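You operate a simulated robot arm through the tools that you are given. There is no shell and no other tool.

Carry out the task below with a simulated robot arm. There is one attempt and no reset: what you move stays moved.

TASK
Shut the desk down: both monitors off, dock off, shutter shut, microphone aside.
Fine: the webcam stays on its monitor; drop nothing.

Only the result counts: the job must be done as asked and must still hold three seconds after the hand-in. Knocking over, shifting, dropping, spilling or breaking anything else fails it.

THE ROBOT
A 7-joint arm with a three-finger gripper, fixed in place. Base frame: the origin is at the foot of the arm, x ahead of it, y to its left, z up; the work surface is at about z = 733. Units: mm, degrees, N and s.
Its first joint turns from -166.0 to 166.0 degrees. Payload 2.69 kg.
The tool frame sits at the grasp point between the pads (the TCP): z along the fingers, y along the line on which they close. The tips reach 30 mm beyond it. The gripper opens to 128 mm. The gripper's body begins 117 mm behind the TCP.
Orientation is that of the tool frame in the base frame, as [roll, pitch, yaw] about the fixed x, y, z axes, in that order (R = Rz(yaw) Ry(pitch) Rx(roll)). With the fingers straight down and closing along the base's y, the tool's x points along the base's -x, its y along +y and its z along -z.

THE INTERFACE
- The arm moves only by the tool nudge_tool. Its argument "deltas" is a list of rows, each a list of 3 entries, a list of its own where there are three numbers: the shift along the tool's x, y, z in units of 20 mm (1.0 is 20 mm), then the turn, a rotation vector about the tool's x, y, z in units of 5 degrees (1.0 is 5 degrees), then the gripper command, from -1 (fully open) to 1 (shut), values between in proportion. In form: [[[x, y, z], [rx, ry, rz], grip], ...]. A call has 1 to 20 rows; each row shifts and turns the commanded pose from where the row before left it, along the tool's axes as they then stand. A call with a number of a shift or a turn outside -1 to 1 is refused whole. Each row takes 0.2 s and may step no farther than 50 mm and 8.6 degrees from the row before; otherwise, or with a gripper value out of range, the whole call is refused. A pose out of reach is approached as far as the arm can. The call stops where the force on the tool passes 90 N (or 10 N more than at its start, if that is more) or the arm is blocked; 0.2 s more then pass. The fingers move at their own pace and stop on an object; they squeeze with about 24 N. The grip force told is the motor's: it shows also when the fingers shut on nothing. Time passes only in rows, and 0.2 s behind the last, so rows that do not move let the fingers close. The reply holds the time, the measured pose of the TCP, the force on the tool along the base axes, the opening and the grip force, in the units named above and with some noise, with the torque about the TCP (base axes, N m) and any sound that the robot's microphone picked up.
- Cameras (640 x 400 px; columns grow to the right, rows downward): "scene" is fixed at [220.3, 651, 1622.2]; the picture's right is [0.96, -0.26, 0.00], its down [-0.24, -0.88, -0.40] and it looks along [0.11, 0.39, -0.92] (base axes); focal length 214 px, centre (320, 200). "wrist" rides on the gripper at [58, 54, -131] in the tool frame; the picture's right is [-0.68, 0.74, 0.00], its down [-0.62, -0.57, -0.55] and it looks along [-0.40, -0.37, 0.84] (tool axes); focal length 234 px, centre (320, 200).
- snapshot(camera): a new picture of that camera. No time passes.
- move_column(by): slides the trunk up (or, below 0, down) by that many mm; the arm rides with it, the base frame stays. It gives what a move gives, with no picture.
- pixel_to_xyz(camera, pixels): for up to 12 pixels [column, row] of the newest picture of that camera ("zoom" is the newest enlarged one), the place [x, y, z] in the base frame of the surface seen there, good to about 3 mm. No time passes.
- zoom(camera, box): a new picture of the part [left, top, right, bottom] of that camera's present view, enlarged. No time passes.
- close_job(): hands the job in; it is judged then, once.

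Leave the gripper open and the arm clear of the work at the hand-in unless told otherwise.

The tools are called after "Emit:" as a command line: name --argument value ..., lists and objects as JSON in quotes. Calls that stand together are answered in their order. nudge_tool: Moves the arm, as the interface text tells. Its arguments: {"type":"object","properties":{"deltas":{"type":"array"}},"required":["deltas"]} The other tools are called the same way: move_column (by) slides the trunk up or down; snapshot (camera) takes a picture; pixel_to_xyz (camera, pixels) gives the place of the surface under pixels of a picture; zoom (camera, box) takes an enlarged picture of a part of a camera's view; close_job () hands the job in.

At the start:

```text
t: 0.0
eef_pos: [425.4, 387.9, 1483.7]
ee_rot: [180.0, 0.0, -180.0]
force: [1.2, 1.0, 0.3]
wrist_torque: [0.01, 0.0, -0.02]
opening: 128.1
grasp_force: 0.1
trunk travel left (down, up): [-150.0, 200.0]
```

scene: 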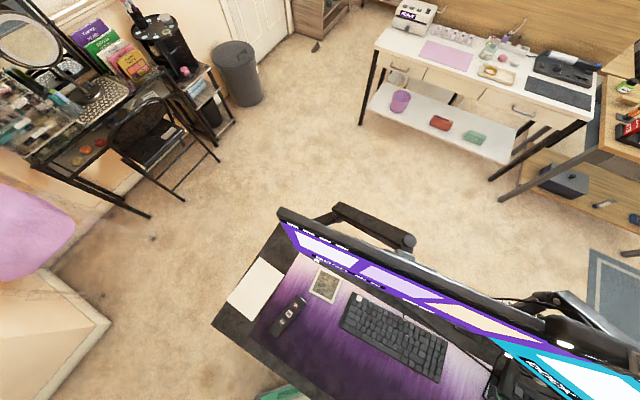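
wrist: 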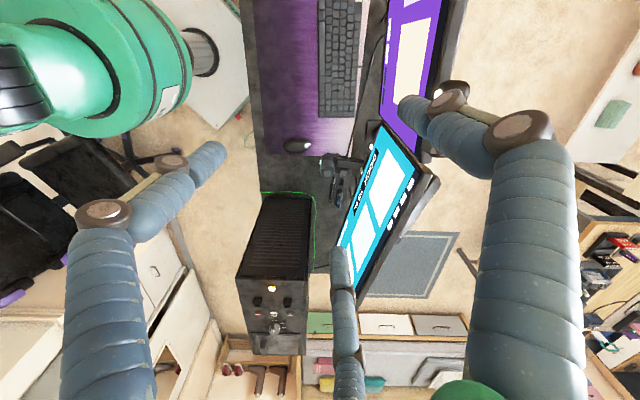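

I start by looking closely at both views: the scene camera shows the desk at the bottom with two monitors, and the wrist camera shows the desk from above. I'll zoom into both.

Emit:
zoom --camera "scene" --box '[200, 190, 640, 400]'

Emit:
zoom --camera "wrist" --box '[220, 0, 480, 200]'

Emit:
zoom --camera "wrist" --box '[220, 120, 480, 360]'

```text
1.45 times, centred on (420, 295) of scene
```

zoom: 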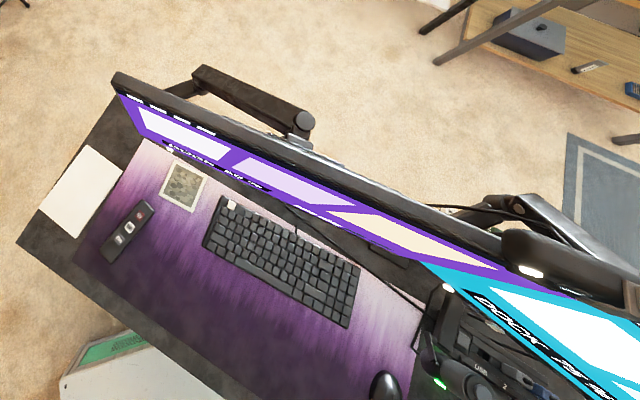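

```text
2.00 times, centred on (350, 100) of wrist
```

zoom: 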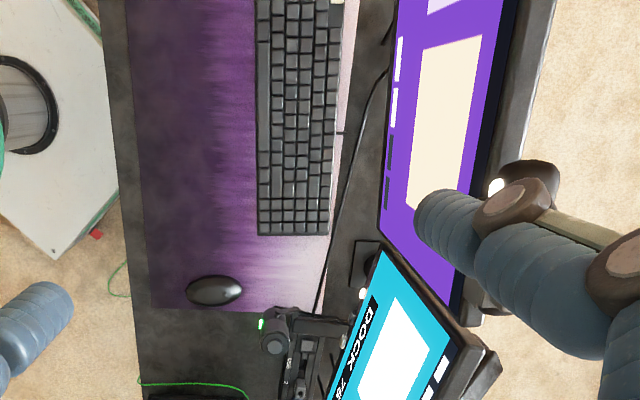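

```text
1.67 times, centred on (350, 240) of wrist
```

zoom: 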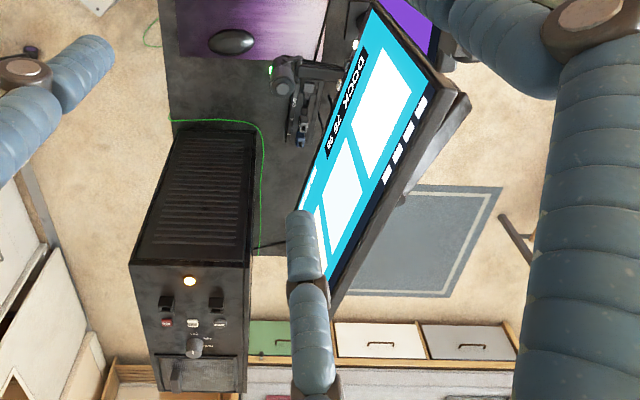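

The desk has a remote, a keyboard, a mouse, a dock-like device, a microphone with a green light, and a tower with knobs. I'll get coordinates of these from both pictures.

Emit:
snapshot --camera "scene"

Emit:
snapshot --camera "wrist"

Emit:
pixel_to_xyz --camera "scene" --pixels '[[256, 290], [289, 316], [325, 284], [395, 335], [280, 212], [300, 255], [560, 345], [415, 310], [560, 310], [630, 390], [495, 380], [500, 310]]'

Emit:
pixel_to_xyz --camera "wrist" --pixels '[[298, 145], [322, 170], [342, 170], [340, 200], [275, 230], [272, 289], [257, 301], [286, 301], [275, 328], [385, 124], [430, 175], [350, 250]]'

```text
taken
```

scene: 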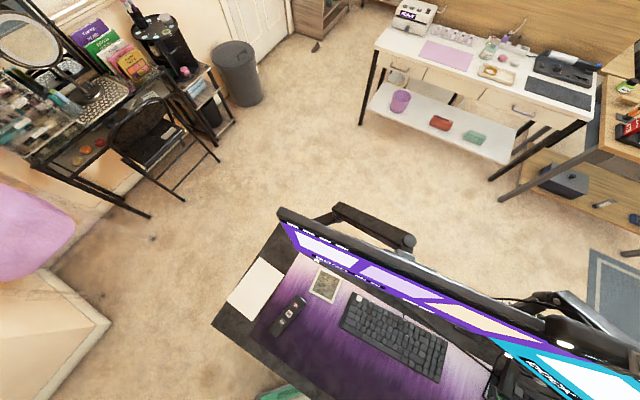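

```text
taken
```

wrist: 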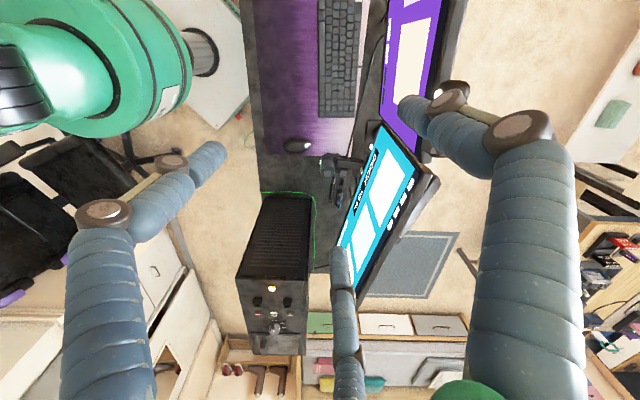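

```text
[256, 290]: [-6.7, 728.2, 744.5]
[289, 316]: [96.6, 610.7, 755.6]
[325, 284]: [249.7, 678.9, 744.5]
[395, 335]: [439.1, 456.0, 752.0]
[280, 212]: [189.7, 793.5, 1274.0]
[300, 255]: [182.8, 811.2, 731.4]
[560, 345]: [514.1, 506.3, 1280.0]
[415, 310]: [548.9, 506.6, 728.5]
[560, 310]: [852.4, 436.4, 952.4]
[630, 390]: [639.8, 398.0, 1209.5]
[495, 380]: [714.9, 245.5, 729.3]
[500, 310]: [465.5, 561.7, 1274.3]
```

```text
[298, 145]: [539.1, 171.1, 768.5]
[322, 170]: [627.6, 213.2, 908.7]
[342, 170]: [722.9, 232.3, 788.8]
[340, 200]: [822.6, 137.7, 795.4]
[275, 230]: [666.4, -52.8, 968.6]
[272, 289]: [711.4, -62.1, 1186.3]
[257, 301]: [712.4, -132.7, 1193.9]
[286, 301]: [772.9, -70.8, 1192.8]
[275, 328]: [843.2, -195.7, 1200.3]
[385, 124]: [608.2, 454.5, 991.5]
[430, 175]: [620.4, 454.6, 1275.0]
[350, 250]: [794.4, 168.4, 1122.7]
```

The monitor tops sit near z = 1274 and the desk near 733. I'll zoom in tightly on the device details: remote, mic/dock, tower panel, monitor text.

Emit:
zoom --camera "wrist" --box '[230, 270, 320, 360]'

Emit:
zoom --camera "wrist" --box '[300, 130, 400, 220]'

Emit:
zoom --camera "wrist" --box '[330, 120, 450, 270]'

Emit:
zoom --camera "scene" --box '[250, 270, 350, 350]'

Emit:
zoom --camera "scene" --box '[480, 280, 640, 400]'

Emit:
zoom --camera "scene" --box '[270, 200, 420, 300]'

```text
4.44 times, centred on (275, 315) of wrist
```

zoom: 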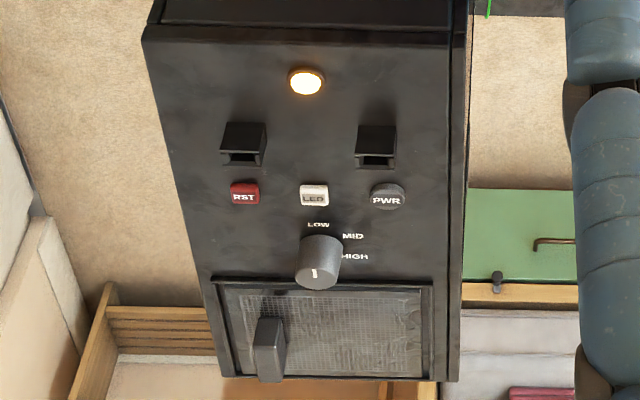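

```text
4.44 times, centred on (350, 175) of wrist
```

zoom: 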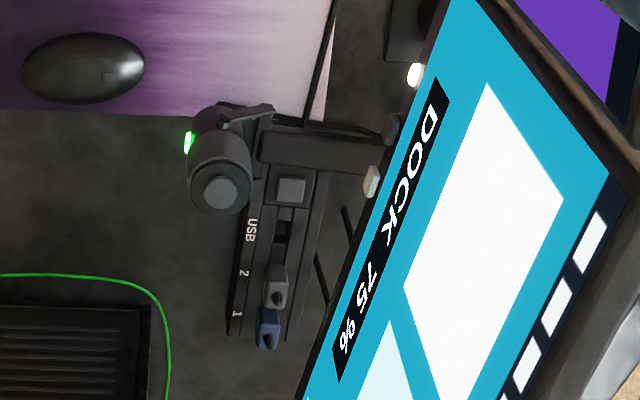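

```text
2.67 times, centred on (390, 195) of wrist
```

zoom: 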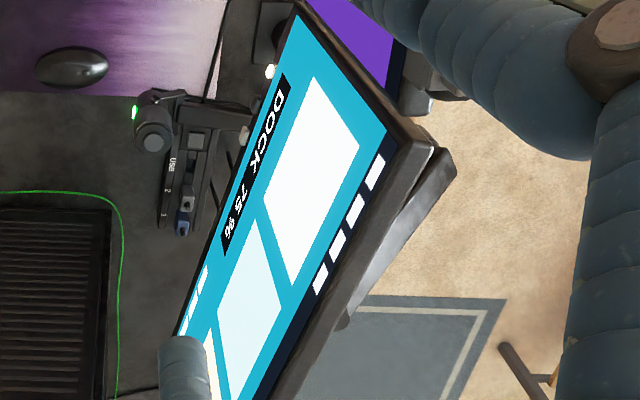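

```text
5.00 times, centred on (300, 310) of scene
```

zoom: 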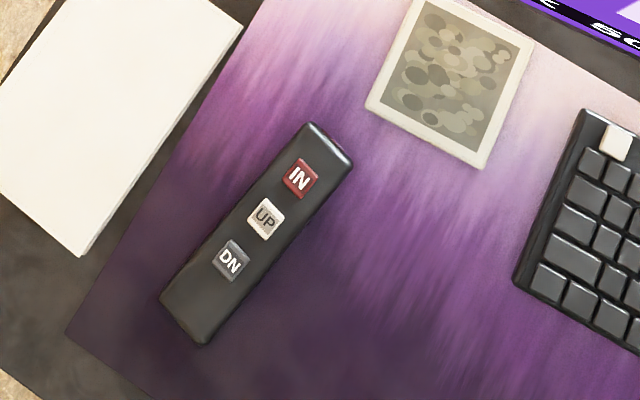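

```text
3.33 times, centred on (560, 340) of scene
```

zoom: 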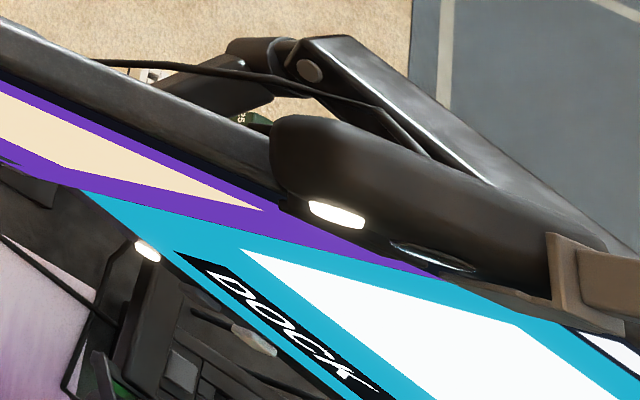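

```text
4.00 times, centred on (345, 250) of scene
```

zoom: 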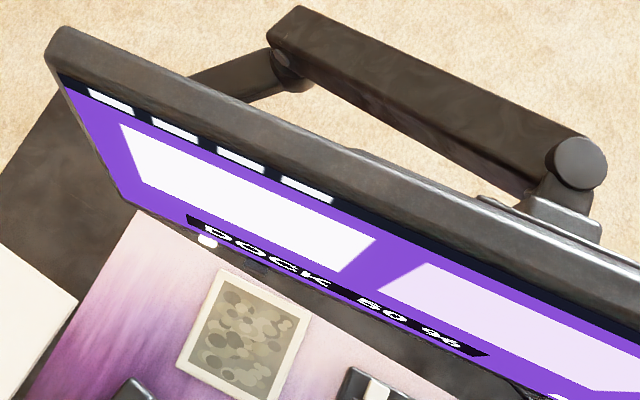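

Left monitor shows "DOCK 50 %", right one "DOCK 75 %". The tower (RST/LED/PWR) isn't in the task. I'll zoom again on the mic/dock area and measure points.

Emit:
zoom --camera "wrist" --box '[300, 130, 400, 220]'

Emit:
pixel_to_xyz --camera "zoom" --pixels '[[415, 75], [372, 182], [220, 190], [188, 143], [290, 190], [285, 225], [275, 285], [268, 330], [300, 150], [390, 125], [405, 30], [235, 310]]'

Emit:
zoom --camera "scene" --box '[480, 280, 640, 400]'

Emit:
pixel_to_xyz --camera "zoom" --pixels '[[148, 250], [255, 340], [335, 213], [340, 170], [430, 260], [300, 125], [530, 220], [580, 280], [180, 370], [110, 330], [450, 280], [300, 65]]'

```text
4.44 times, centred on (350, 175) of wrist
```

zoom: 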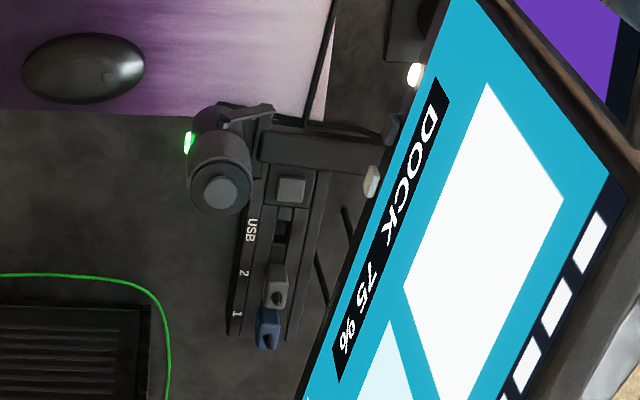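

```text
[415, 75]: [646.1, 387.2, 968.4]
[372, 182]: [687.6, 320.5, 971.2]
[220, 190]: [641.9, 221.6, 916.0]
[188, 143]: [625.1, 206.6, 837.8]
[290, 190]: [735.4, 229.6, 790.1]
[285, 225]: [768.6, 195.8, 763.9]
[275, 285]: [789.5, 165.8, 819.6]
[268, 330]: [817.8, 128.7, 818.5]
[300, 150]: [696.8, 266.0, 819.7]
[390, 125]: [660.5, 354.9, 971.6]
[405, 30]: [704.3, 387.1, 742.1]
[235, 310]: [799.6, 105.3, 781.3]
```

```text
3.33 times, centred on (560, 340) of scene
```

zoom: 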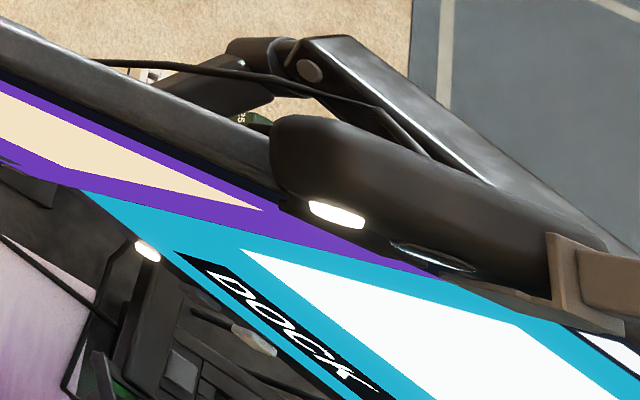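

```text
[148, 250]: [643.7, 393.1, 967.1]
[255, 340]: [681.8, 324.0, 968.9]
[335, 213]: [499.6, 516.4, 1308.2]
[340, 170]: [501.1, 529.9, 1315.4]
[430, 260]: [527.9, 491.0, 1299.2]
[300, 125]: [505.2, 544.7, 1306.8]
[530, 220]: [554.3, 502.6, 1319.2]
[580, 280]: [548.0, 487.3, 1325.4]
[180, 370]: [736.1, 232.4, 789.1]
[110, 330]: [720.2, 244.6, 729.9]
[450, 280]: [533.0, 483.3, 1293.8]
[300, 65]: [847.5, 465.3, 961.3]
```

Under the right monitor's bottom bezel (z≈970) there are a lit LED at (645,390), a dark nub at (660,355) and a pale piece at (685,322); the webcam with a brown tab sits on top of the left monitor near (525,505,1310). I'll turn the tool about vertical by about 95° in place (well above everything) so the wrist camera looks toward the monitors.

Emit:
nudge_tool --deltas '[[[0, 0, 0], [0, 0, -1], -1], [[0, 0, 0], [0, 0, -1], -1], [[0, 0, 0], [0, 0, -1], -1], [[0, 0, 0], [0, 0, -1], -1], [[0, 0, 0], [0, 0, -1], -1], [[0, 0, 0], [0, 0, -1], -1], [[0, 0, 0], [0, 0, -1], -1], [[0, 0, 0], [0, 0, -1], -1], [[0, 0, 0], [0, 0, -1], -1], [[0, 0, 0], [0, 0, -1], -1], [[0, 0, 0], [0, 0, -1], -1], [[0, 0, 0], [0, 0, -1], -1], [[0, 0, 0], [0, 0, -1], -1], [[0, 0, 0], [0, 0, -1], -1], [[0, 0, 0], [0, 0, -1], -1], [[0, 0, 0], [0, 0, -1], -1], [[0, 0, 0], [0, 0, -1], -1], [[0, 0, 0], [0, 0, -1], -1], [[0, 0, 0], [0, 0, -1], -1]]'

Emit:
snapshot --camera "wrist"

Emit:
snapshot --camera "scene"

```text
t: 4.0
eef_pos: [424.3, 388.6, 1483.6]
ee_rot: [-179.9, 0.0, -84.9]
force: [-0.5, 0.4, -0.3]
wrist_torque: [-0.05, -0.03, 0.01]
opening: 127.9
grasp_force: 0.0
trunk travel left (down, up): [-150.0, 200.0]
```

```text
taken
```

wrist: 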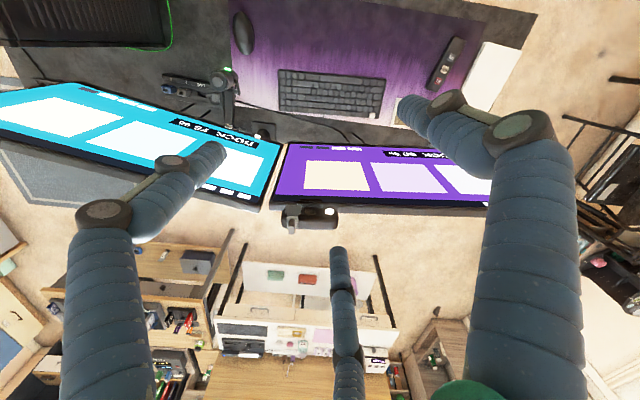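

```text
taken
```

scene: 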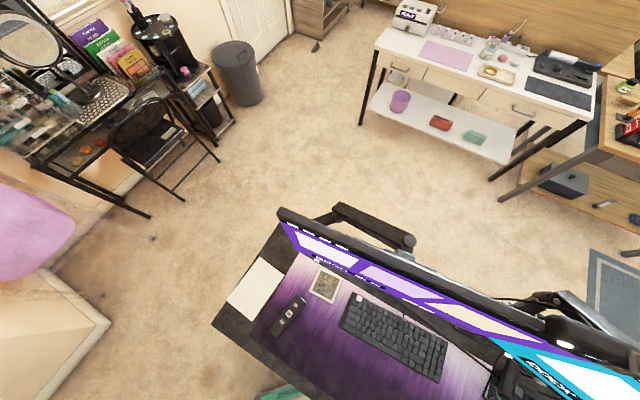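

The wrist view is now toward the monitors but inverted (image down = world up). Both monitors, the webcam (312,217), and the mic (218,85) are visible. I'll pull back toward the base, then tilt the tool up so the camera looks level at the monitor fronts.

Emit:
nudge_tool --deltas '[[[0.96, 0.435, 0], [0, 0, 0], -1], [[0.96, 0.435, 0], [0, 0, 0], -1], [[0.96, 0.435, 0], [0, 0, 0], -1], [[0.96, 0.435, 0], [0, 0, 0], -1], [[0.96, 0.435, 0], [0, 0, 0], -1], [[0.96, 0.435, 0], [0, 0, 0], -1], [[0.96, 0.435, 0], [0, 0, 0], -1], [[0.96, 0.435, 0], [0, 0, 0], -1], [[0.96, 0.435, 0], [0, 0, 0], -1], [[0.96, 0.435, 0], [0, 0, 0], -1], [[0, 0, 0], [0.94, -1, 0], -1], [[0, 0, 0], [0.94, -1, 0], -1], [[0, 0, 0], [0.94, -1, 0], -1], [[0, 0, 0], [0.94, -1, 0], -1], [[0, 0, 0], [0.94, -1, 0], -1], [[0, 0, 0], [0.94, -1, 0], -1]]'

Emit:
snapshot --camera "wrist"

Emit:
snapshot --camera "scene"

```text
t: 7.4
eef_pos: [354.3, 188.9, 1484.3]
ee_rot: [-148.9, 28.8, -77.0]
force: [0.3, -1.4, -0.2]
wrist_torque: [-0.02, -0.01, 0.02]
opening: 128.0
grasp_force: 0.1
trunk travel left (down, up): [-150.0, 200.0]
```

```text
taken
```

wrist: 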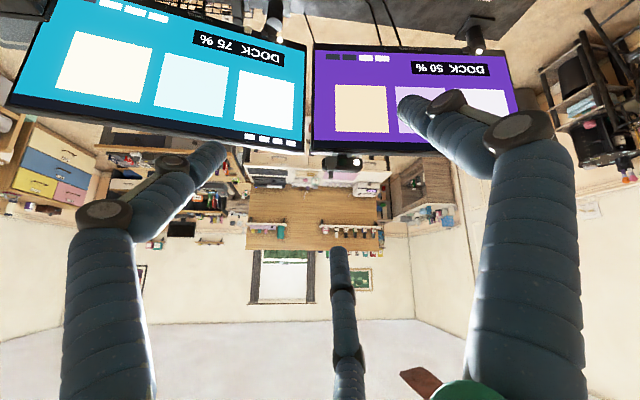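

```text
taken
```

scene: 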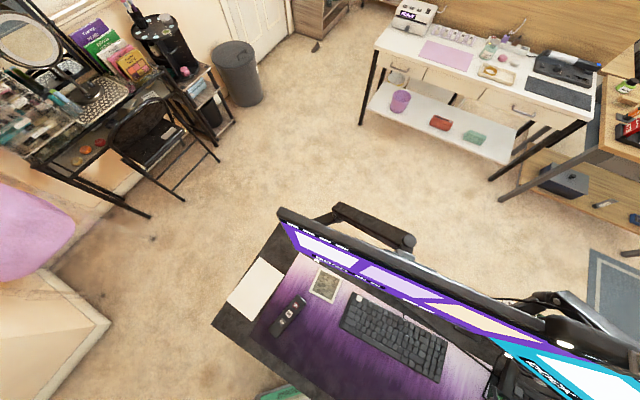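

The camera is too high; the mic and dock are at the top of the inverted picture. I'll lower straight down by 400 mm in base z, keeping the tilt.

Emit:
nudge_tool --deltas '[[[0.643, 0.603, 1], [0, 0, 0], -1], [[0.643, 0.603, 1], [0, 0, 0], -1], [[0.643, 0.603, 1], [0, 0, 0], -1], [[0.643, 0.603, 1], [0, 0, 0], -1], [[0.643, 0.603, 1], [0, 0, 0], -1], [[0.643, 0.603, 1], [0, 0, 0], -1], [[0.643, 0.603, 1], [0, 0, 0], -1], [[0.643, 0.603, 1], [0, 0, 0], -1], [[0.643, 0.603, 1], [0, 0, 0], -1], [[0.643, 0.603, 1], [0, 0, 0], -1], [[0.643, 0.603, 1], [0, 0, 0], -1], [[0.643, 0.603, 1], [0, 0, 0], -1], [[0.643, 0.603, 1], [0, 0, 0], -1], [[0.643, 0.603, 1], [0, 0, 0], -1], [[0.643, 0.603, 1], [0, 0, 0], -1]]'

Emit:
snapshot --camera "wrist"

Emit:
snapshot --camera "scene"

```text
t: 10.6
eef_pos: [352.5, 187.7, 1083.4]
ee_rot: [-149.0, 28.7, -76.9]
force: [0.3, 0.1, 0.2]
wrist_torque: [-0.02, 0.0, 0.02]
opening: 127.8
grasp_force: 0.1
trunk travel left (down, up): [-150.0, 200.0]
```

```text
taken
```

wrist: 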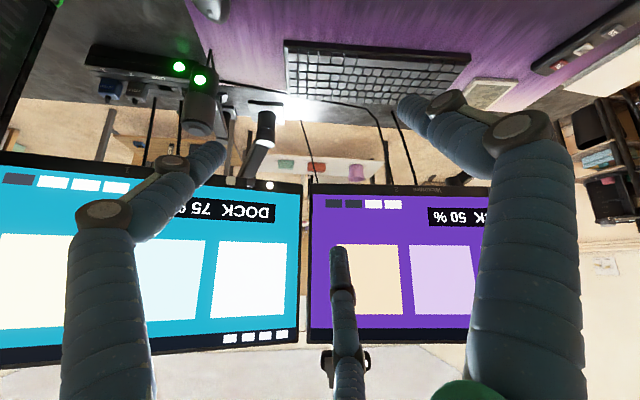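

```text
taken
```

scene: 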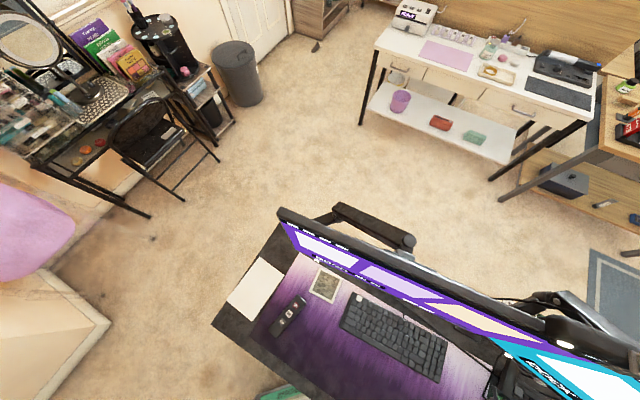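

Now I see the dock with a green LED (180,67), the mic's green LED (199,80), and a lamp-like cylinder (266,125). Zooming into the details.

Emit:
zoom --camera "wrist" --box '[70, 20, 300, 200]'

Emit:
zoom --camera "wrist" --box '[80, 40, 230, 140]'

Emit:
zoom --camera "wrist" --box '[200, 90, 330, 200]'

Emit:
zoom --camera "wrist" --box '[300, 160, 500, 360]'

```text
2.22 times, centred on (185, 110) of wrist
```

zoom: 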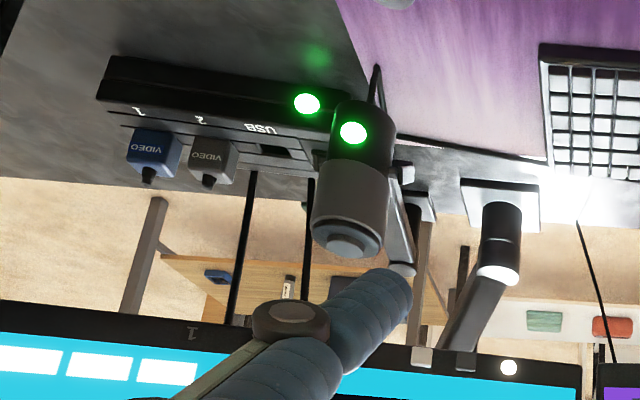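

```text
4.00 times, centred on (155, 90) of wrist
```

zoom: 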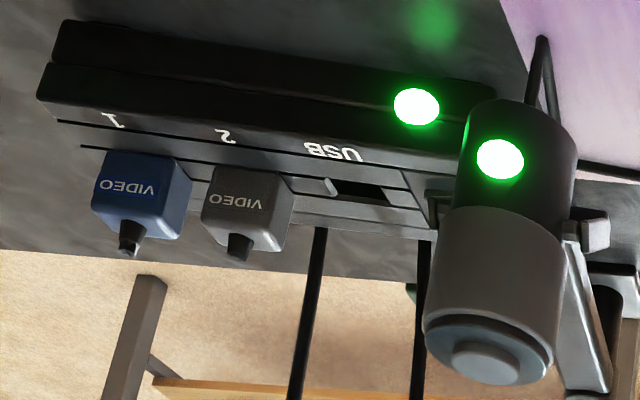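

```text
3.64 times, centred on (265, 145) of wrist
```

zoom: 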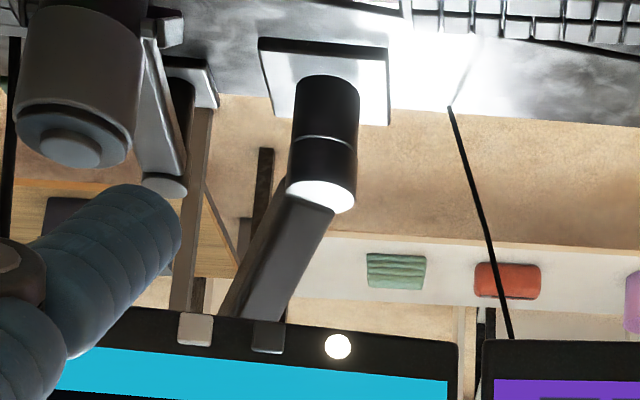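

```text
2.00 times, centred on (400, 260) of wrist
```

zoom: 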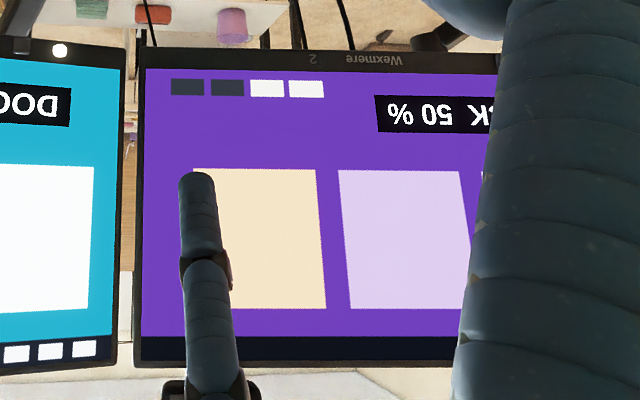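

The dock has a green LED and a square button near the mic; the right monitor's bottom bezel has an LED, a dark button and a pale button. I'll turn the view about 37° to the right about the vertical to look straight at the dock and mic.

Emit:
nudge_tool --deltas '[[[0, 0, 0], [0.598, 0.561, 0.93], -1], [[0, 0, 0], [0.598, 0.561, 0.93], -1], [[0, 0, 0], [0.598, 0.561, 0.93], -1], [[0, 0, 0], [0.598, 0.561, 0.93], -1], [[0, 0, 0], [0.598, 0.561, 0.93], -1], [[0, 0, 0], [0.598, 0.561, 0.93], -1]]'

Emit:
snapshot --camera "wrist"

```text
t: 12.0
eef_pos: [352.4, 185.7, 1082.8]
ee_rot: [-148.9, 28.5, -114.2]
force: [0.3, -0.3, 0.3]
wrist_torque: [0.0, -0.02, 0.0]
opening: 127.9
grasp_force: 0.2
trunk travel left (down, up): [-150.0, 200.0]
```

```text
taken
```

wrist: 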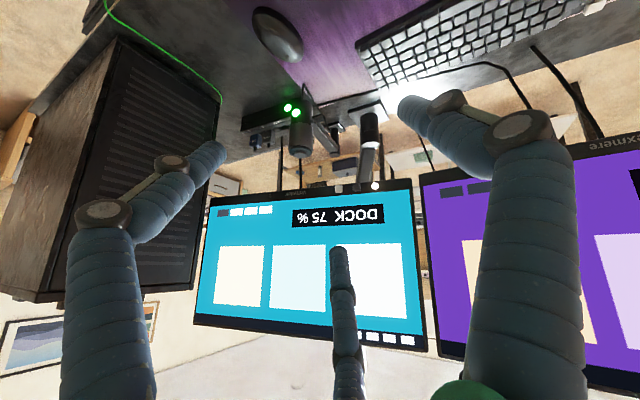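

The dock/mic/right monitor are now centred. Zooming in on them.

Emit:
zoom --camera "wrist" --box '[230, 70, 410, 200]'

Emit:
zoom --camera "wrist" --box '[240, 90, 330, 170]'

Emit:
zoom --camera "wrist" --box '[310, 90, 400, 200]'

```text
3.08 times, centred on (320, 135) of wrist
```

zoom: 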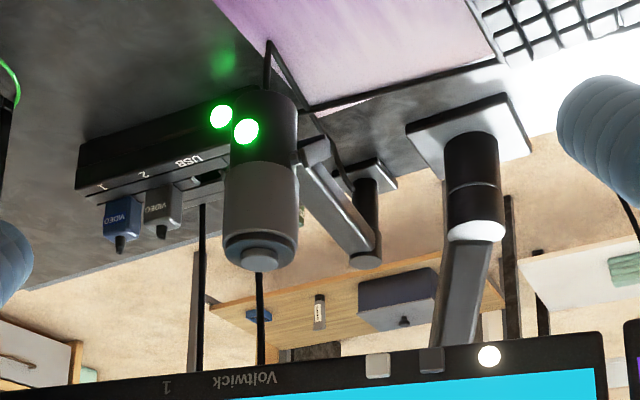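

```text
5.00 times, centred on (285, 130) of wrist
```

zoom: 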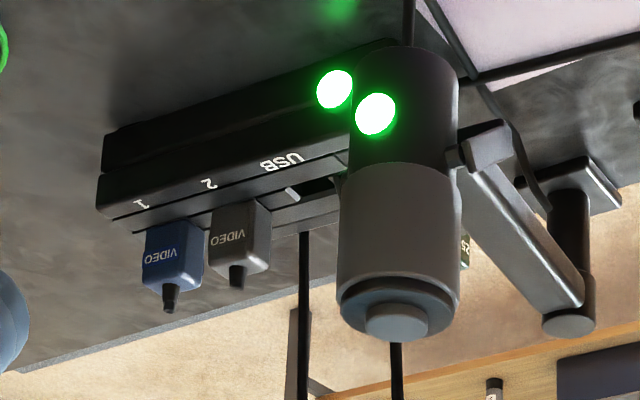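

```text
3.64 times, centred on (355, 145) of wrist
```

zoom: 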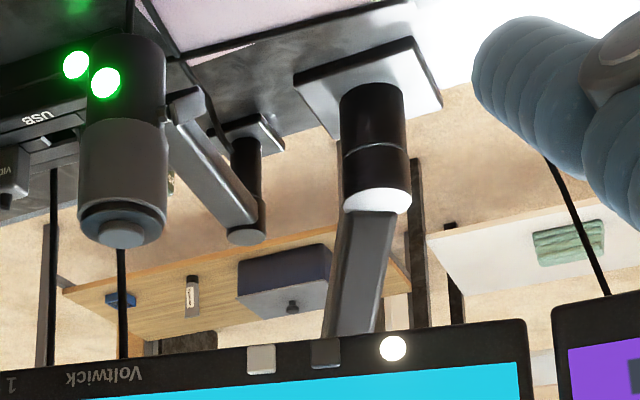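

The mic hangs on a swing arm pivoted on a small post; it hangs in front of the dock's button. I'll zoom tightly on the monitor's bezel buttons and the mic arm for labels.

Emit:
zoom --camera "wrist" --box '[360, 178, 384, 193]'

Emit:
zoom --camera "wrist" --box '[325, 170, 385, 207]'

Emit:
pixel_to_xyz --camera "zoom" --pixels '[[320, 200], [200, 200], [480, 200]]'

```text
16.00 times, centred on (372, 186) of wrist
```

zoom: 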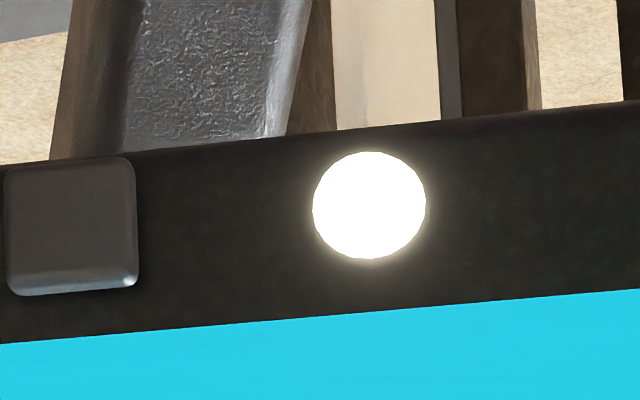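

```text
10.67 times, centred on (355, 188) of wrist
```

zoom: 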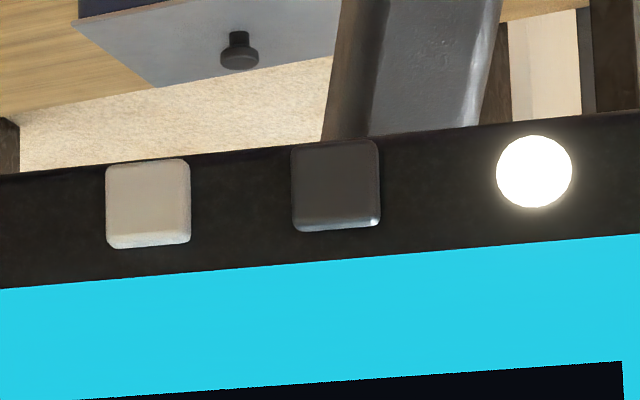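

```text
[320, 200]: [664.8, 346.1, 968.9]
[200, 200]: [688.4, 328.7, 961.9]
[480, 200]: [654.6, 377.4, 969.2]
```

The buttons are flat keys on the front bezel: pale and dark, no labels. I'll look at the left monitor's bezel by turning back left about the vertical by ~62°, to compare.

Emit:
nudge_tool --deltas '[[[0, 0, 0], [-0.598, -0.561, -0.93], -1], [[0, 0, 0], [-0.598, -0.561, -0.93], -1], [[0, 0, 0], [-0.598, -0.561, -0.93], -1], [[0, 0, 0], [-0.598, -0.561, -0.93], -1], [[0, 0, 0], [-0.598, -0.561, -0.93], -1], [[0, 0, 0], [-0.598, -0.561, -0.93], -1], [[0, 0, 0], [-0.598, -0.561, -0.93], -1], [[0, 0, 0], [-0.598, -0.561, -0.93], -1], [[0, 0, 0], [-0.598, -0.561, -0.93], -1], [[0, 0, 0], [-0.598, -0.561, -0.93], -1]]'

Emit:
snapshot --camera "wrist"

```text
t: 14.2
eef_pos: [352.2, 186.5, 1082.4]
ee_rot: [-149.1, 28.7, -52.0]
force: [0.1, 0.6, -0.2]
wrist_torque: [0.0, -0.04, -0.03]
opening: 127.9
grasp_force: 0.0
trunk travel left (down, up): [-150.0, 200.0]
```

```text
taken
```

wrist: 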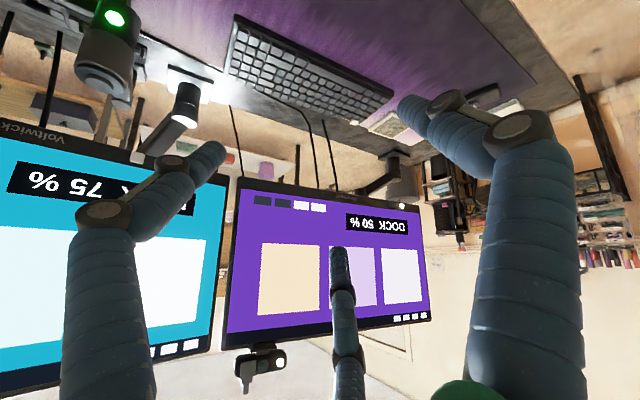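

The left monitor is in view with its LED at about (402,206) and the webcam at (262,362). Zooming into those.

Emit:
zoom --camera "wrist" --box '[330, 180, 430, 240]'

Emit:
pixel_to_xyz --camera "zoom" --pixels '[[461, 165], [320, 170], [400, 165], [250, 175], [300, 165], [500, 155], [360, 160], [420, 160]]'

Emit:
zoom --camera "wrist" --box '[220, 330, 310, 395]'

Emit:
zoom --camera "wrist" --box '[340, 70, 540, 160]'

```text
6.40 times, centred on (380, 210) of wrist
```

zoom: 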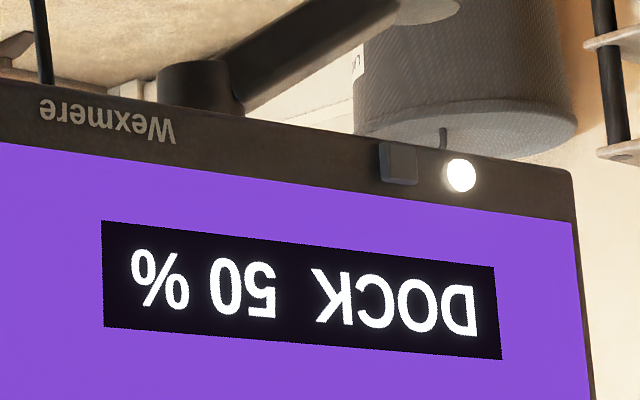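

```text
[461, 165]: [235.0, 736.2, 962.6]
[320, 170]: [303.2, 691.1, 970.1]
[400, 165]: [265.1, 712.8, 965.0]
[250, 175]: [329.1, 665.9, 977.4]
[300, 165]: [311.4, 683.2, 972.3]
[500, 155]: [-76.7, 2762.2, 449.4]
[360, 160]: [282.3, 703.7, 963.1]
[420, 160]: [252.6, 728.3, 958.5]
```

```text
6.15 times, centred on (265, 362) of wrist
```

zoom: 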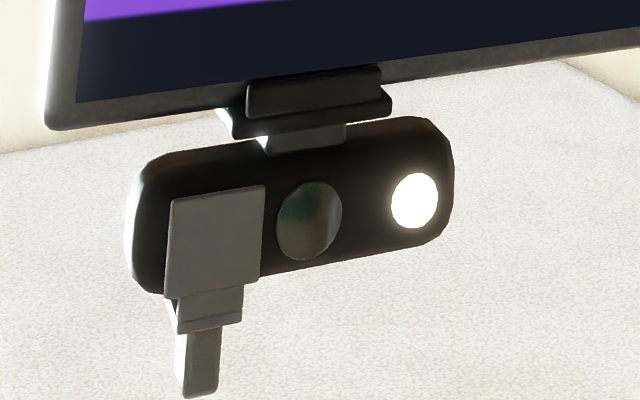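

```text
3.20 times, centred on (440, 115) of wrist
```

zoom: 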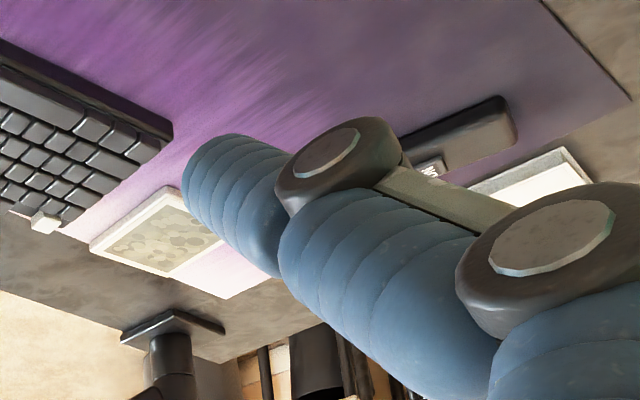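

The left monitor ("Wexmere 2") has a single dark key next to its LED, so the dark key by the LED is the power key; I infer the same for the right monitor. The webcam's shutter is a plate with an upward tab on the user's right of the lens. I'll measure the webcam points.

Emit:
zoom --camera "wrist" --box '[220, 330, 310, 395]'

Emit:
pixel_to_xyz --camera "zoom" --pixels '[[215, 240], [196, 370], [205, 310], [308, 220], [414, 200], [150, 220], [445, 180], [350, 250], [310, 130], [315, 95], [250, 200], [200, 390]]'

Emit:
zoom --camera "scene" --box '[530, 300, 640, 370]'

Emit:
pixel_to_xyz --camera "zoom" --pixels '[[140, 180], [165, 235], [300, 245], [430, 260], [560, 200], [600, 260], [480, 320], [440, 350], [540, 340], [300, 170], [120, 130], [400, 200]]'

```text
6.15 times, centred on (265, 362) of wrist
```

zoom: 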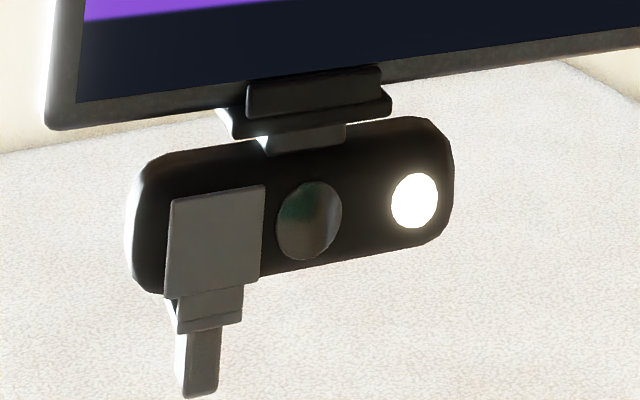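

```text
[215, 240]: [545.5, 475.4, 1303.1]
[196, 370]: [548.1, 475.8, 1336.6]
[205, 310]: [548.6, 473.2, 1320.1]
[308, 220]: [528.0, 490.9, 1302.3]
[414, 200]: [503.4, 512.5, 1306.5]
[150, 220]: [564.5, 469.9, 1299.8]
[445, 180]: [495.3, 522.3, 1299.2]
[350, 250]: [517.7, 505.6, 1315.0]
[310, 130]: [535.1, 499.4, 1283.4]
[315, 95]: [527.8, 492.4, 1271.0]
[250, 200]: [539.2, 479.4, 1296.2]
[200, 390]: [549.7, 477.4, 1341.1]
```

```text
5.71 times, centred on (585, 335) of scene
```

zoom: 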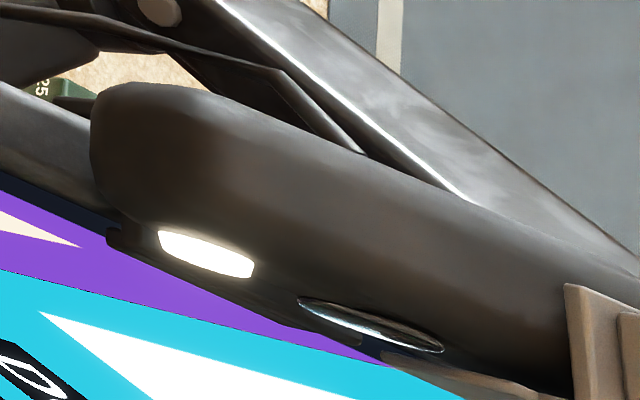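

```text
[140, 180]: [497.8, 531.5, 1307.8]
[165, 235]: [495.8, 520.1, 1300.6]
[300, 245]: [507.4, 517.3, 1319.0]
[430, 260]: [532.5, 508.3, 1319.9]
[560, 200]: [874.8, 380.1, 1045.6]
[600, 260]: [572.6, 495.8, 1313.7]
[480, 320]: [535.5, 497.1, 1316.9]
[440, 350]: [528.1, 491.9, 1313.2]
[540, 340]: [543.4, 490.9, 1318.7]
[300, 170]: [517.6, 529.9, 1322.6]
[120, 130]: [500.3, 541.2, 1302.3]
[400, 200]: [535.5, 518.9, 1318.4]
```

Webcam: plate centre ≈(545,475,1303), lens ≈(528,491), tab up to z≈1342; slide of about 23 mm toward (−0.78,+0.62) covers the lens. Now I turn back right to measure the mic arm, post and dock.

Emit:
nudge_tool --deltas '[[[0, 0, 0], [0.598, 0.561, 0.93], -1], [[0, 0, 0], [0.598, 0.561, 0.93], -1], [[0, 0, 0], [0.598, 0.561, 0.93], -1], [[0, 0, 0], [0.598, 0.561, 0.93], -1], [[0, 0, 0], [0.598, 0.561, 0.93], -1], [[0, 0, 0], [0.598, 0.561, 0.93], -1], [[0, 0, 0], [0.598, 0.561, 0.93], -1], [[0, 0, 0], [0.598, 0.561, 0.93], -1], [[0, 0, 0], [0.598, 0.561, 0.93], -1], [[0, 0, 0], [0.598, 0.561, 0.93], -1]]'

Emit:
zoom --camera "wrist" --box '[230, 70, 410, 200]'

Emit:
pixel_to_xyz --camera "zoom" --pixels '[[370, 165], [370, 215], [362, 258], [340, 210], [315, 150], [285, 170], [260, 220], [262, 257], [245, 130], [220, 116], [265, 100], [270, 60]]'

Emit:
pixel_to_xyz --camera "zoom" --pixels '[[120, 217], [160, 207], [85, 185], [195, 160], [90, 150], [470, 140], [470, 170], [470, 210], [475, 232], [460, 290], [210, 185], [205, 140]]'

```text
t: 16.4
eef_pos: [352.1, 185.5, 1083.9]
ee_rot: [-149.0, 28.5, -114.0]
force: [-1.4, -0.3, 0.1]
wrist_torque: [0.02, -0.02, 0.04]
opening: 128.1
grasp_force: 0.1
trunk travel left (down, up): [-150.0, 200.0]
```

```text
3.08 times, centred on (320, 135) of wrist
```

zoom: 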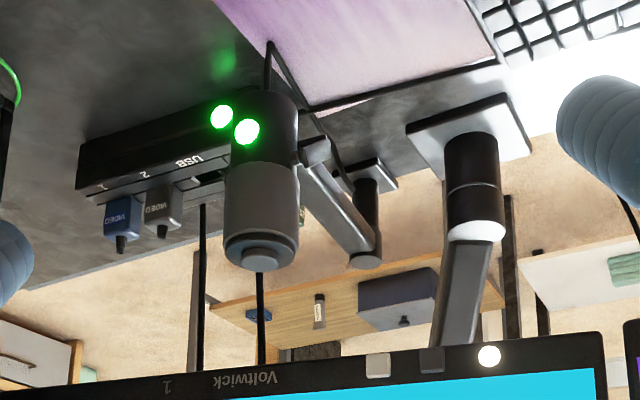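

```text
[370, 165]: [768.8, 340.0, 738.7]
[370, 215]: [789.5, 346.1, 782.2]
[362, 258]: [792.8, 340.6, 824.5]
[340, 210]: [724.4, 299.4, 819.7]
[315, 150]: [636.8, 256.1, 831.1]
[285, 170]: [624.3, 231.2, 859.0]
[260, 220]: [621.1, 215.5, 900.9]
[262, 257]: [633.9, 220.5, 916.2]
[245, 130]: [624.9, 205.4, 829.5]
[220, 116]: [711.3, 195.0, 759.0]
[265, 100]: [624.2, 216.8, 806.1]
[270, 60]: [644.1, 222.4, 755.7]
```

```text
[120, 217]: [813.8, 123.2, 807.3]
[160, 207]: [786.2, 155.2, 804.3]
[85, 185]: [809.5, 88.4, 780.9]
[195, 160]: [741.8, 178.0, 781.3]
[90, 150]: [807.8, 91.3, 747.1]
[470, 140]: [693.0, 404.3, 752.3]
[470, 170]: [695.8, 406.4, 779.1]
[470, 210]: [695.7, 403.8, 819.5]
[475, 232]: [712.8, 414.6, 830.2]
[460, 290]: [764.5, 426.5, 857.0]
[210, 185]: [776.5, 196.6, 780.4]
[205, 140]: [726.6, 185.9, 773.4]
```

The mic arm pivots on a post at about (790,345) and the mic hangs at about (645,222), z 800–916, with monitor 2's post at (695,405) and dock plugs at (787,157). I'll move the camera 120 mm forward and 130 mm down for a better look at the hinge and dock button.

Emit:
nudge_tool --deltas '[[[0.106, -0.128, 0.97], [0, 0, 0], -1], [[0.106, -0.128, 0.97], [0, 0, 0], -1], [[0.106, -0.128, 0.97], [0, 0, 0], -1], [[0.106, -0.128, 0.97], [0, 0, 0], -1], [[0.106, -0.128, 0.97], [0, 0, 0], -1], [[0.106, -0.128, 0.97], [0, 0, 0], -1], [[0.106, -0.128, 0.97], [0, 0, 0], -1], [[0.106, -0.128, 0.97], [0, 0, 0], -1], [[0.106, -0.128, 0.97], [0, 0, 0], -1]]'

Emit:
snapshot --camera "wrist"

Emit:
zoom --camera "wrist" --box '[200, 20, 440, 170]'

```text
t: 18.4
eef_pos: [474.6, 186.1, 953.7]
ee_rot: [-148.8, 28.6, -114.0]
force: [-0.4, 0.3, 0.1]
wrist_torque: [-0.01, -0.04, 0.01]
opening: 127.7
grasp_force: 0.1
trunk travel left (down, up): [-150.0, 200.0]
```

```text
taken
```

wrist: 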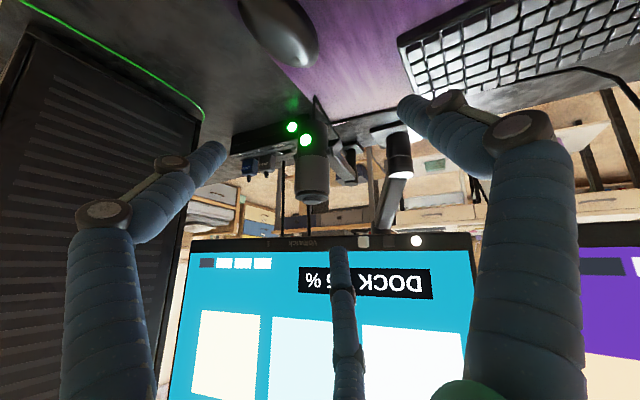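

```text
2.67 times, centred on (320, 95) of wrist
```

zoom: 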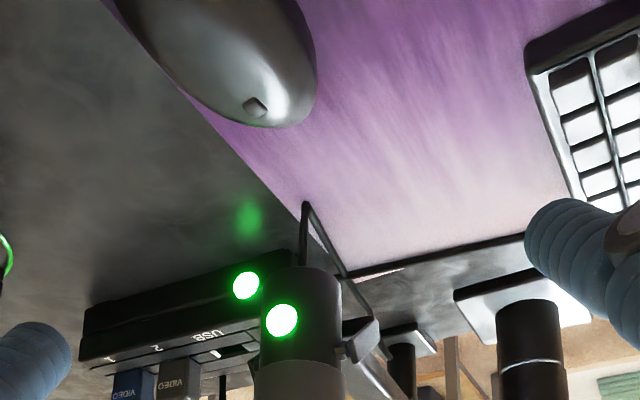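

Emit:
zoom --camera "wrist" --box '[270, 110, 370, 210]'

Emit:
pixel_to_xyz --camera "zoom" --pixels '[[245, 60], [240, 130], [240, 220], [240, 290], [240, 330], [300, 110], [340, 125], [350, 180], [395, 240], [370, 130], [390, 180], [180, 70]]'

Emit:
zoom --camera "wrist" --box '[225, 110, 325, 190]'

```text
4.00 times, centred on (320, 160) of wrist
```

zoom: 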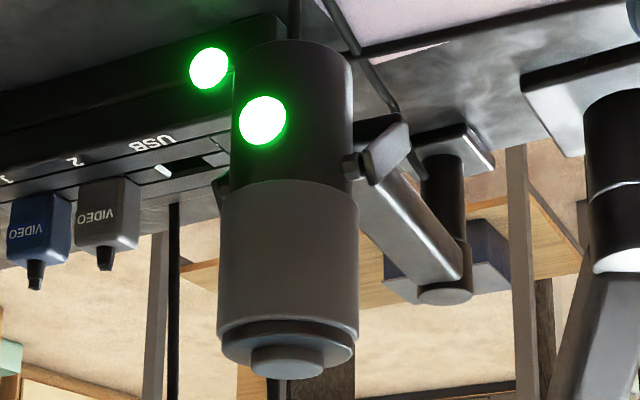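

```text
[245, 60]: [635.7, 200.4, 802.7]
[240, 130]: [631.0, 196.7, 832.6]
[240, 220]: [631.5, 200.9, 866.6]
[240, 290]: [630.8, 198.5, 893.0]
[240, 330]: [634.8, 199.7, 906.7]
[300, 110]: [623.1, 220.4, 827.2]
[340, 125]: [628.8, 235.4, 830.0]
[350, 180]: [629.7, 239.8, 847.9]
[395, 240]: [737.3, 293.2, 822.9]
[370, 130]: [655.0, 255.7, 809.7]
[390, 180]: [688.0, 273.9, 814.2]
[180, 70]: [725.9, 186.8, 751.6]
```

```text
5.00 times, centred on (275, 150) of wrist
```

zoom: 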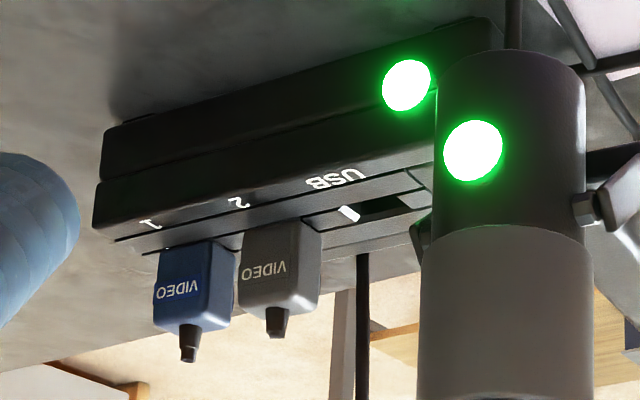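

The mic body spans z≈797–915, radius ≈26, held by the arm to the post. Swinging it away from the dock (to the user's left/forward) is the free direction; the other way hits the video plugs. I'll close the gripper here and roll the tool about its axis by ~43° so the finger faces are vertical.

Emit:
nudge_tool --deltas '[[[0, 0, 0], [0, 0, 0.967], 1], [[0, 0, 0], [0, 0, 0.967], 1], [[0, 0, 0], [0, 0, 0.967], 1], [[0, 0, 0], [0, 0, 0.967], 1], [[0, 0, 0], [0, 0, 0.967], 1], [[0, 0, 0], [0, 0, 0.967], 1], [[0, 0, 0], [0, 0, 0.967], 1], [[0, 0, 0], [0, 0, 0.967], 1], [[0, 0, 0], [0, 0, 0.967], 1]]'

Emit:
snapshot --camera "wrist"

Emit:
snapshot --camera "scene"

```text
t: 20.4
eef_pos: [474.9, 186.6, 953.6]
ee_rot: [179.9, 41.2, -165.7]
force: [0.4, 0.3, -0.1]
wrist_torque: [0.0, -0.02, 0.01]
opening: 2.4
grasp_force: 24.0
trunk travel left (down, up): [-150.0, 200.0]
```

```text
taken
```

wrist: 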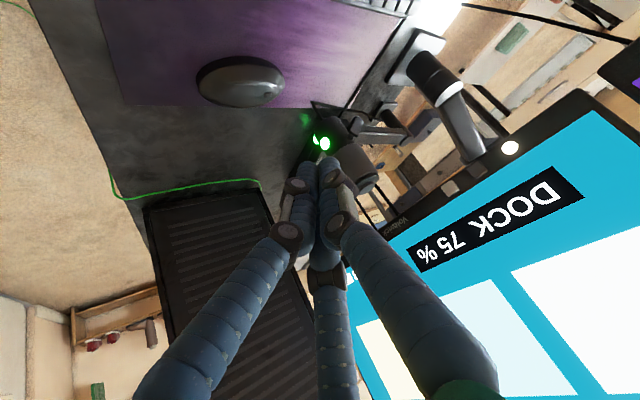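

```text
taken
```

scene: 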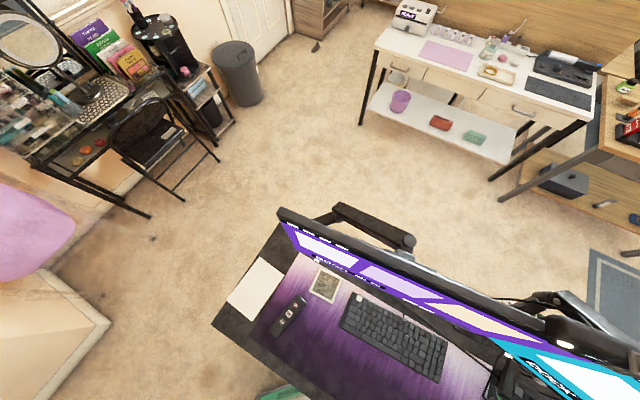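

The fingers are closed and converge at image centre. Before moving next to the mic, I measure the tower's nearest edges and the free space on the mic's right.

Emit:
pixel_to_xyz --camera "wrist" --pixels '[[150, 205], [255, 188], [262, 185], [280, 235], [200, 215], [180, 300], [340, 300], [325, 142], [365, 185], [355, 165], [335, 125], [230, 300]]'

Emit:
zoom --camera "wrist" --box '[260, 80, 440, 220]'

```text
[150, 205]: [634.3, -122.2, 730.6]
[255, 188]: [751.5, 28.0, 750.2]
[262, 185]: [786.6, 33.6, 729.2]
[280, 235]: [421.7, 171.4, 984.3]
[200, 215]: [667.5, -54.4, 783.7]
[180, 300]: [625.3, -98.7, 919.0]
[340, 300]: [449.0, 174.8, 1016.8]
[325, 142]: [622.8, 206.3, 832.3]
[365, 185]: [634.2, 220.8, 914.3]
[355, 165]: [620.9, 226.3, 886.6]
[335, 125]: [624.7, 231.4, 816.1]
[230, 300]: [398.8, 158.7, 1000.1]
```

```text
2.86 times, centred on (350, 150) of wrist
```

zoom: 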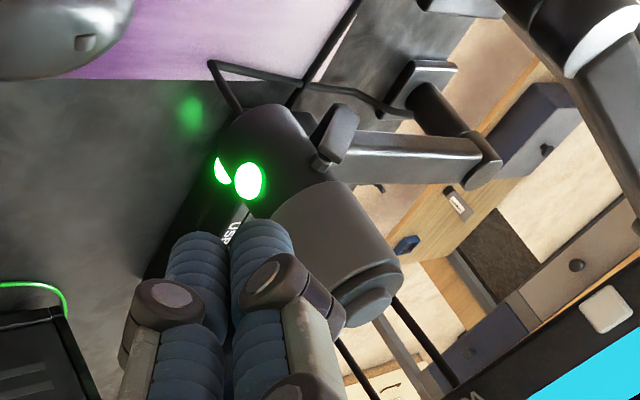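

The tower face is >140 mm from the planned spot. I move the closed fingers in two legs: wide around to (600,130,900), then to (682,178,890) on the right side of the mic.

Emit:
nudge_tool --deltas '[[[-0.374, -0.718, 0.925], [0, 0, 0], 1], [[-0.374, -0.718, 0.925], [0, 0, 0], 1], [[-0.374, -0.718, 0.925], [0, 0, 0], 1], [[-0.374, -0.718, 0.925], [0, 0, 0], 1], [[-0.374, -0.718, 0.925], [0, 0, 0], 1], [[-0.374, -0.718, 0.925], [0, 0, 0], 1]]'

Emit:
snapshot --camera "wrist"

```text
t: 21.8
eef_pos: [599.5, 129.8, 898.7]
ee_rot: [179.9, 41.1, -165.6]
force: [-0.1, -0.1, -0.6]
wrist_torque: [-0.02, -0.04, -0.02]
opening: 2.1
grasp_force: 23.7
trunk travel left (down, up): [-150.0, 200.0]
```

```text
taken
```

wrist: 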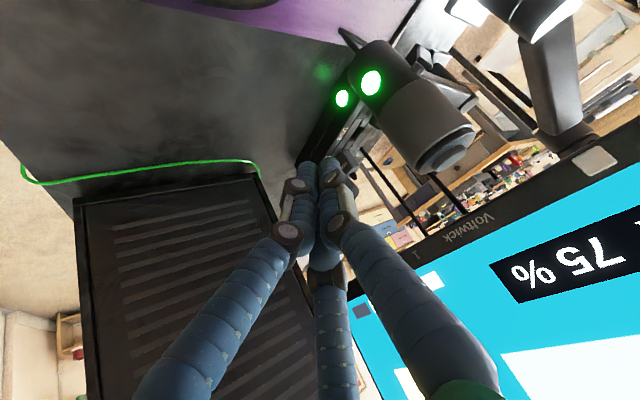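

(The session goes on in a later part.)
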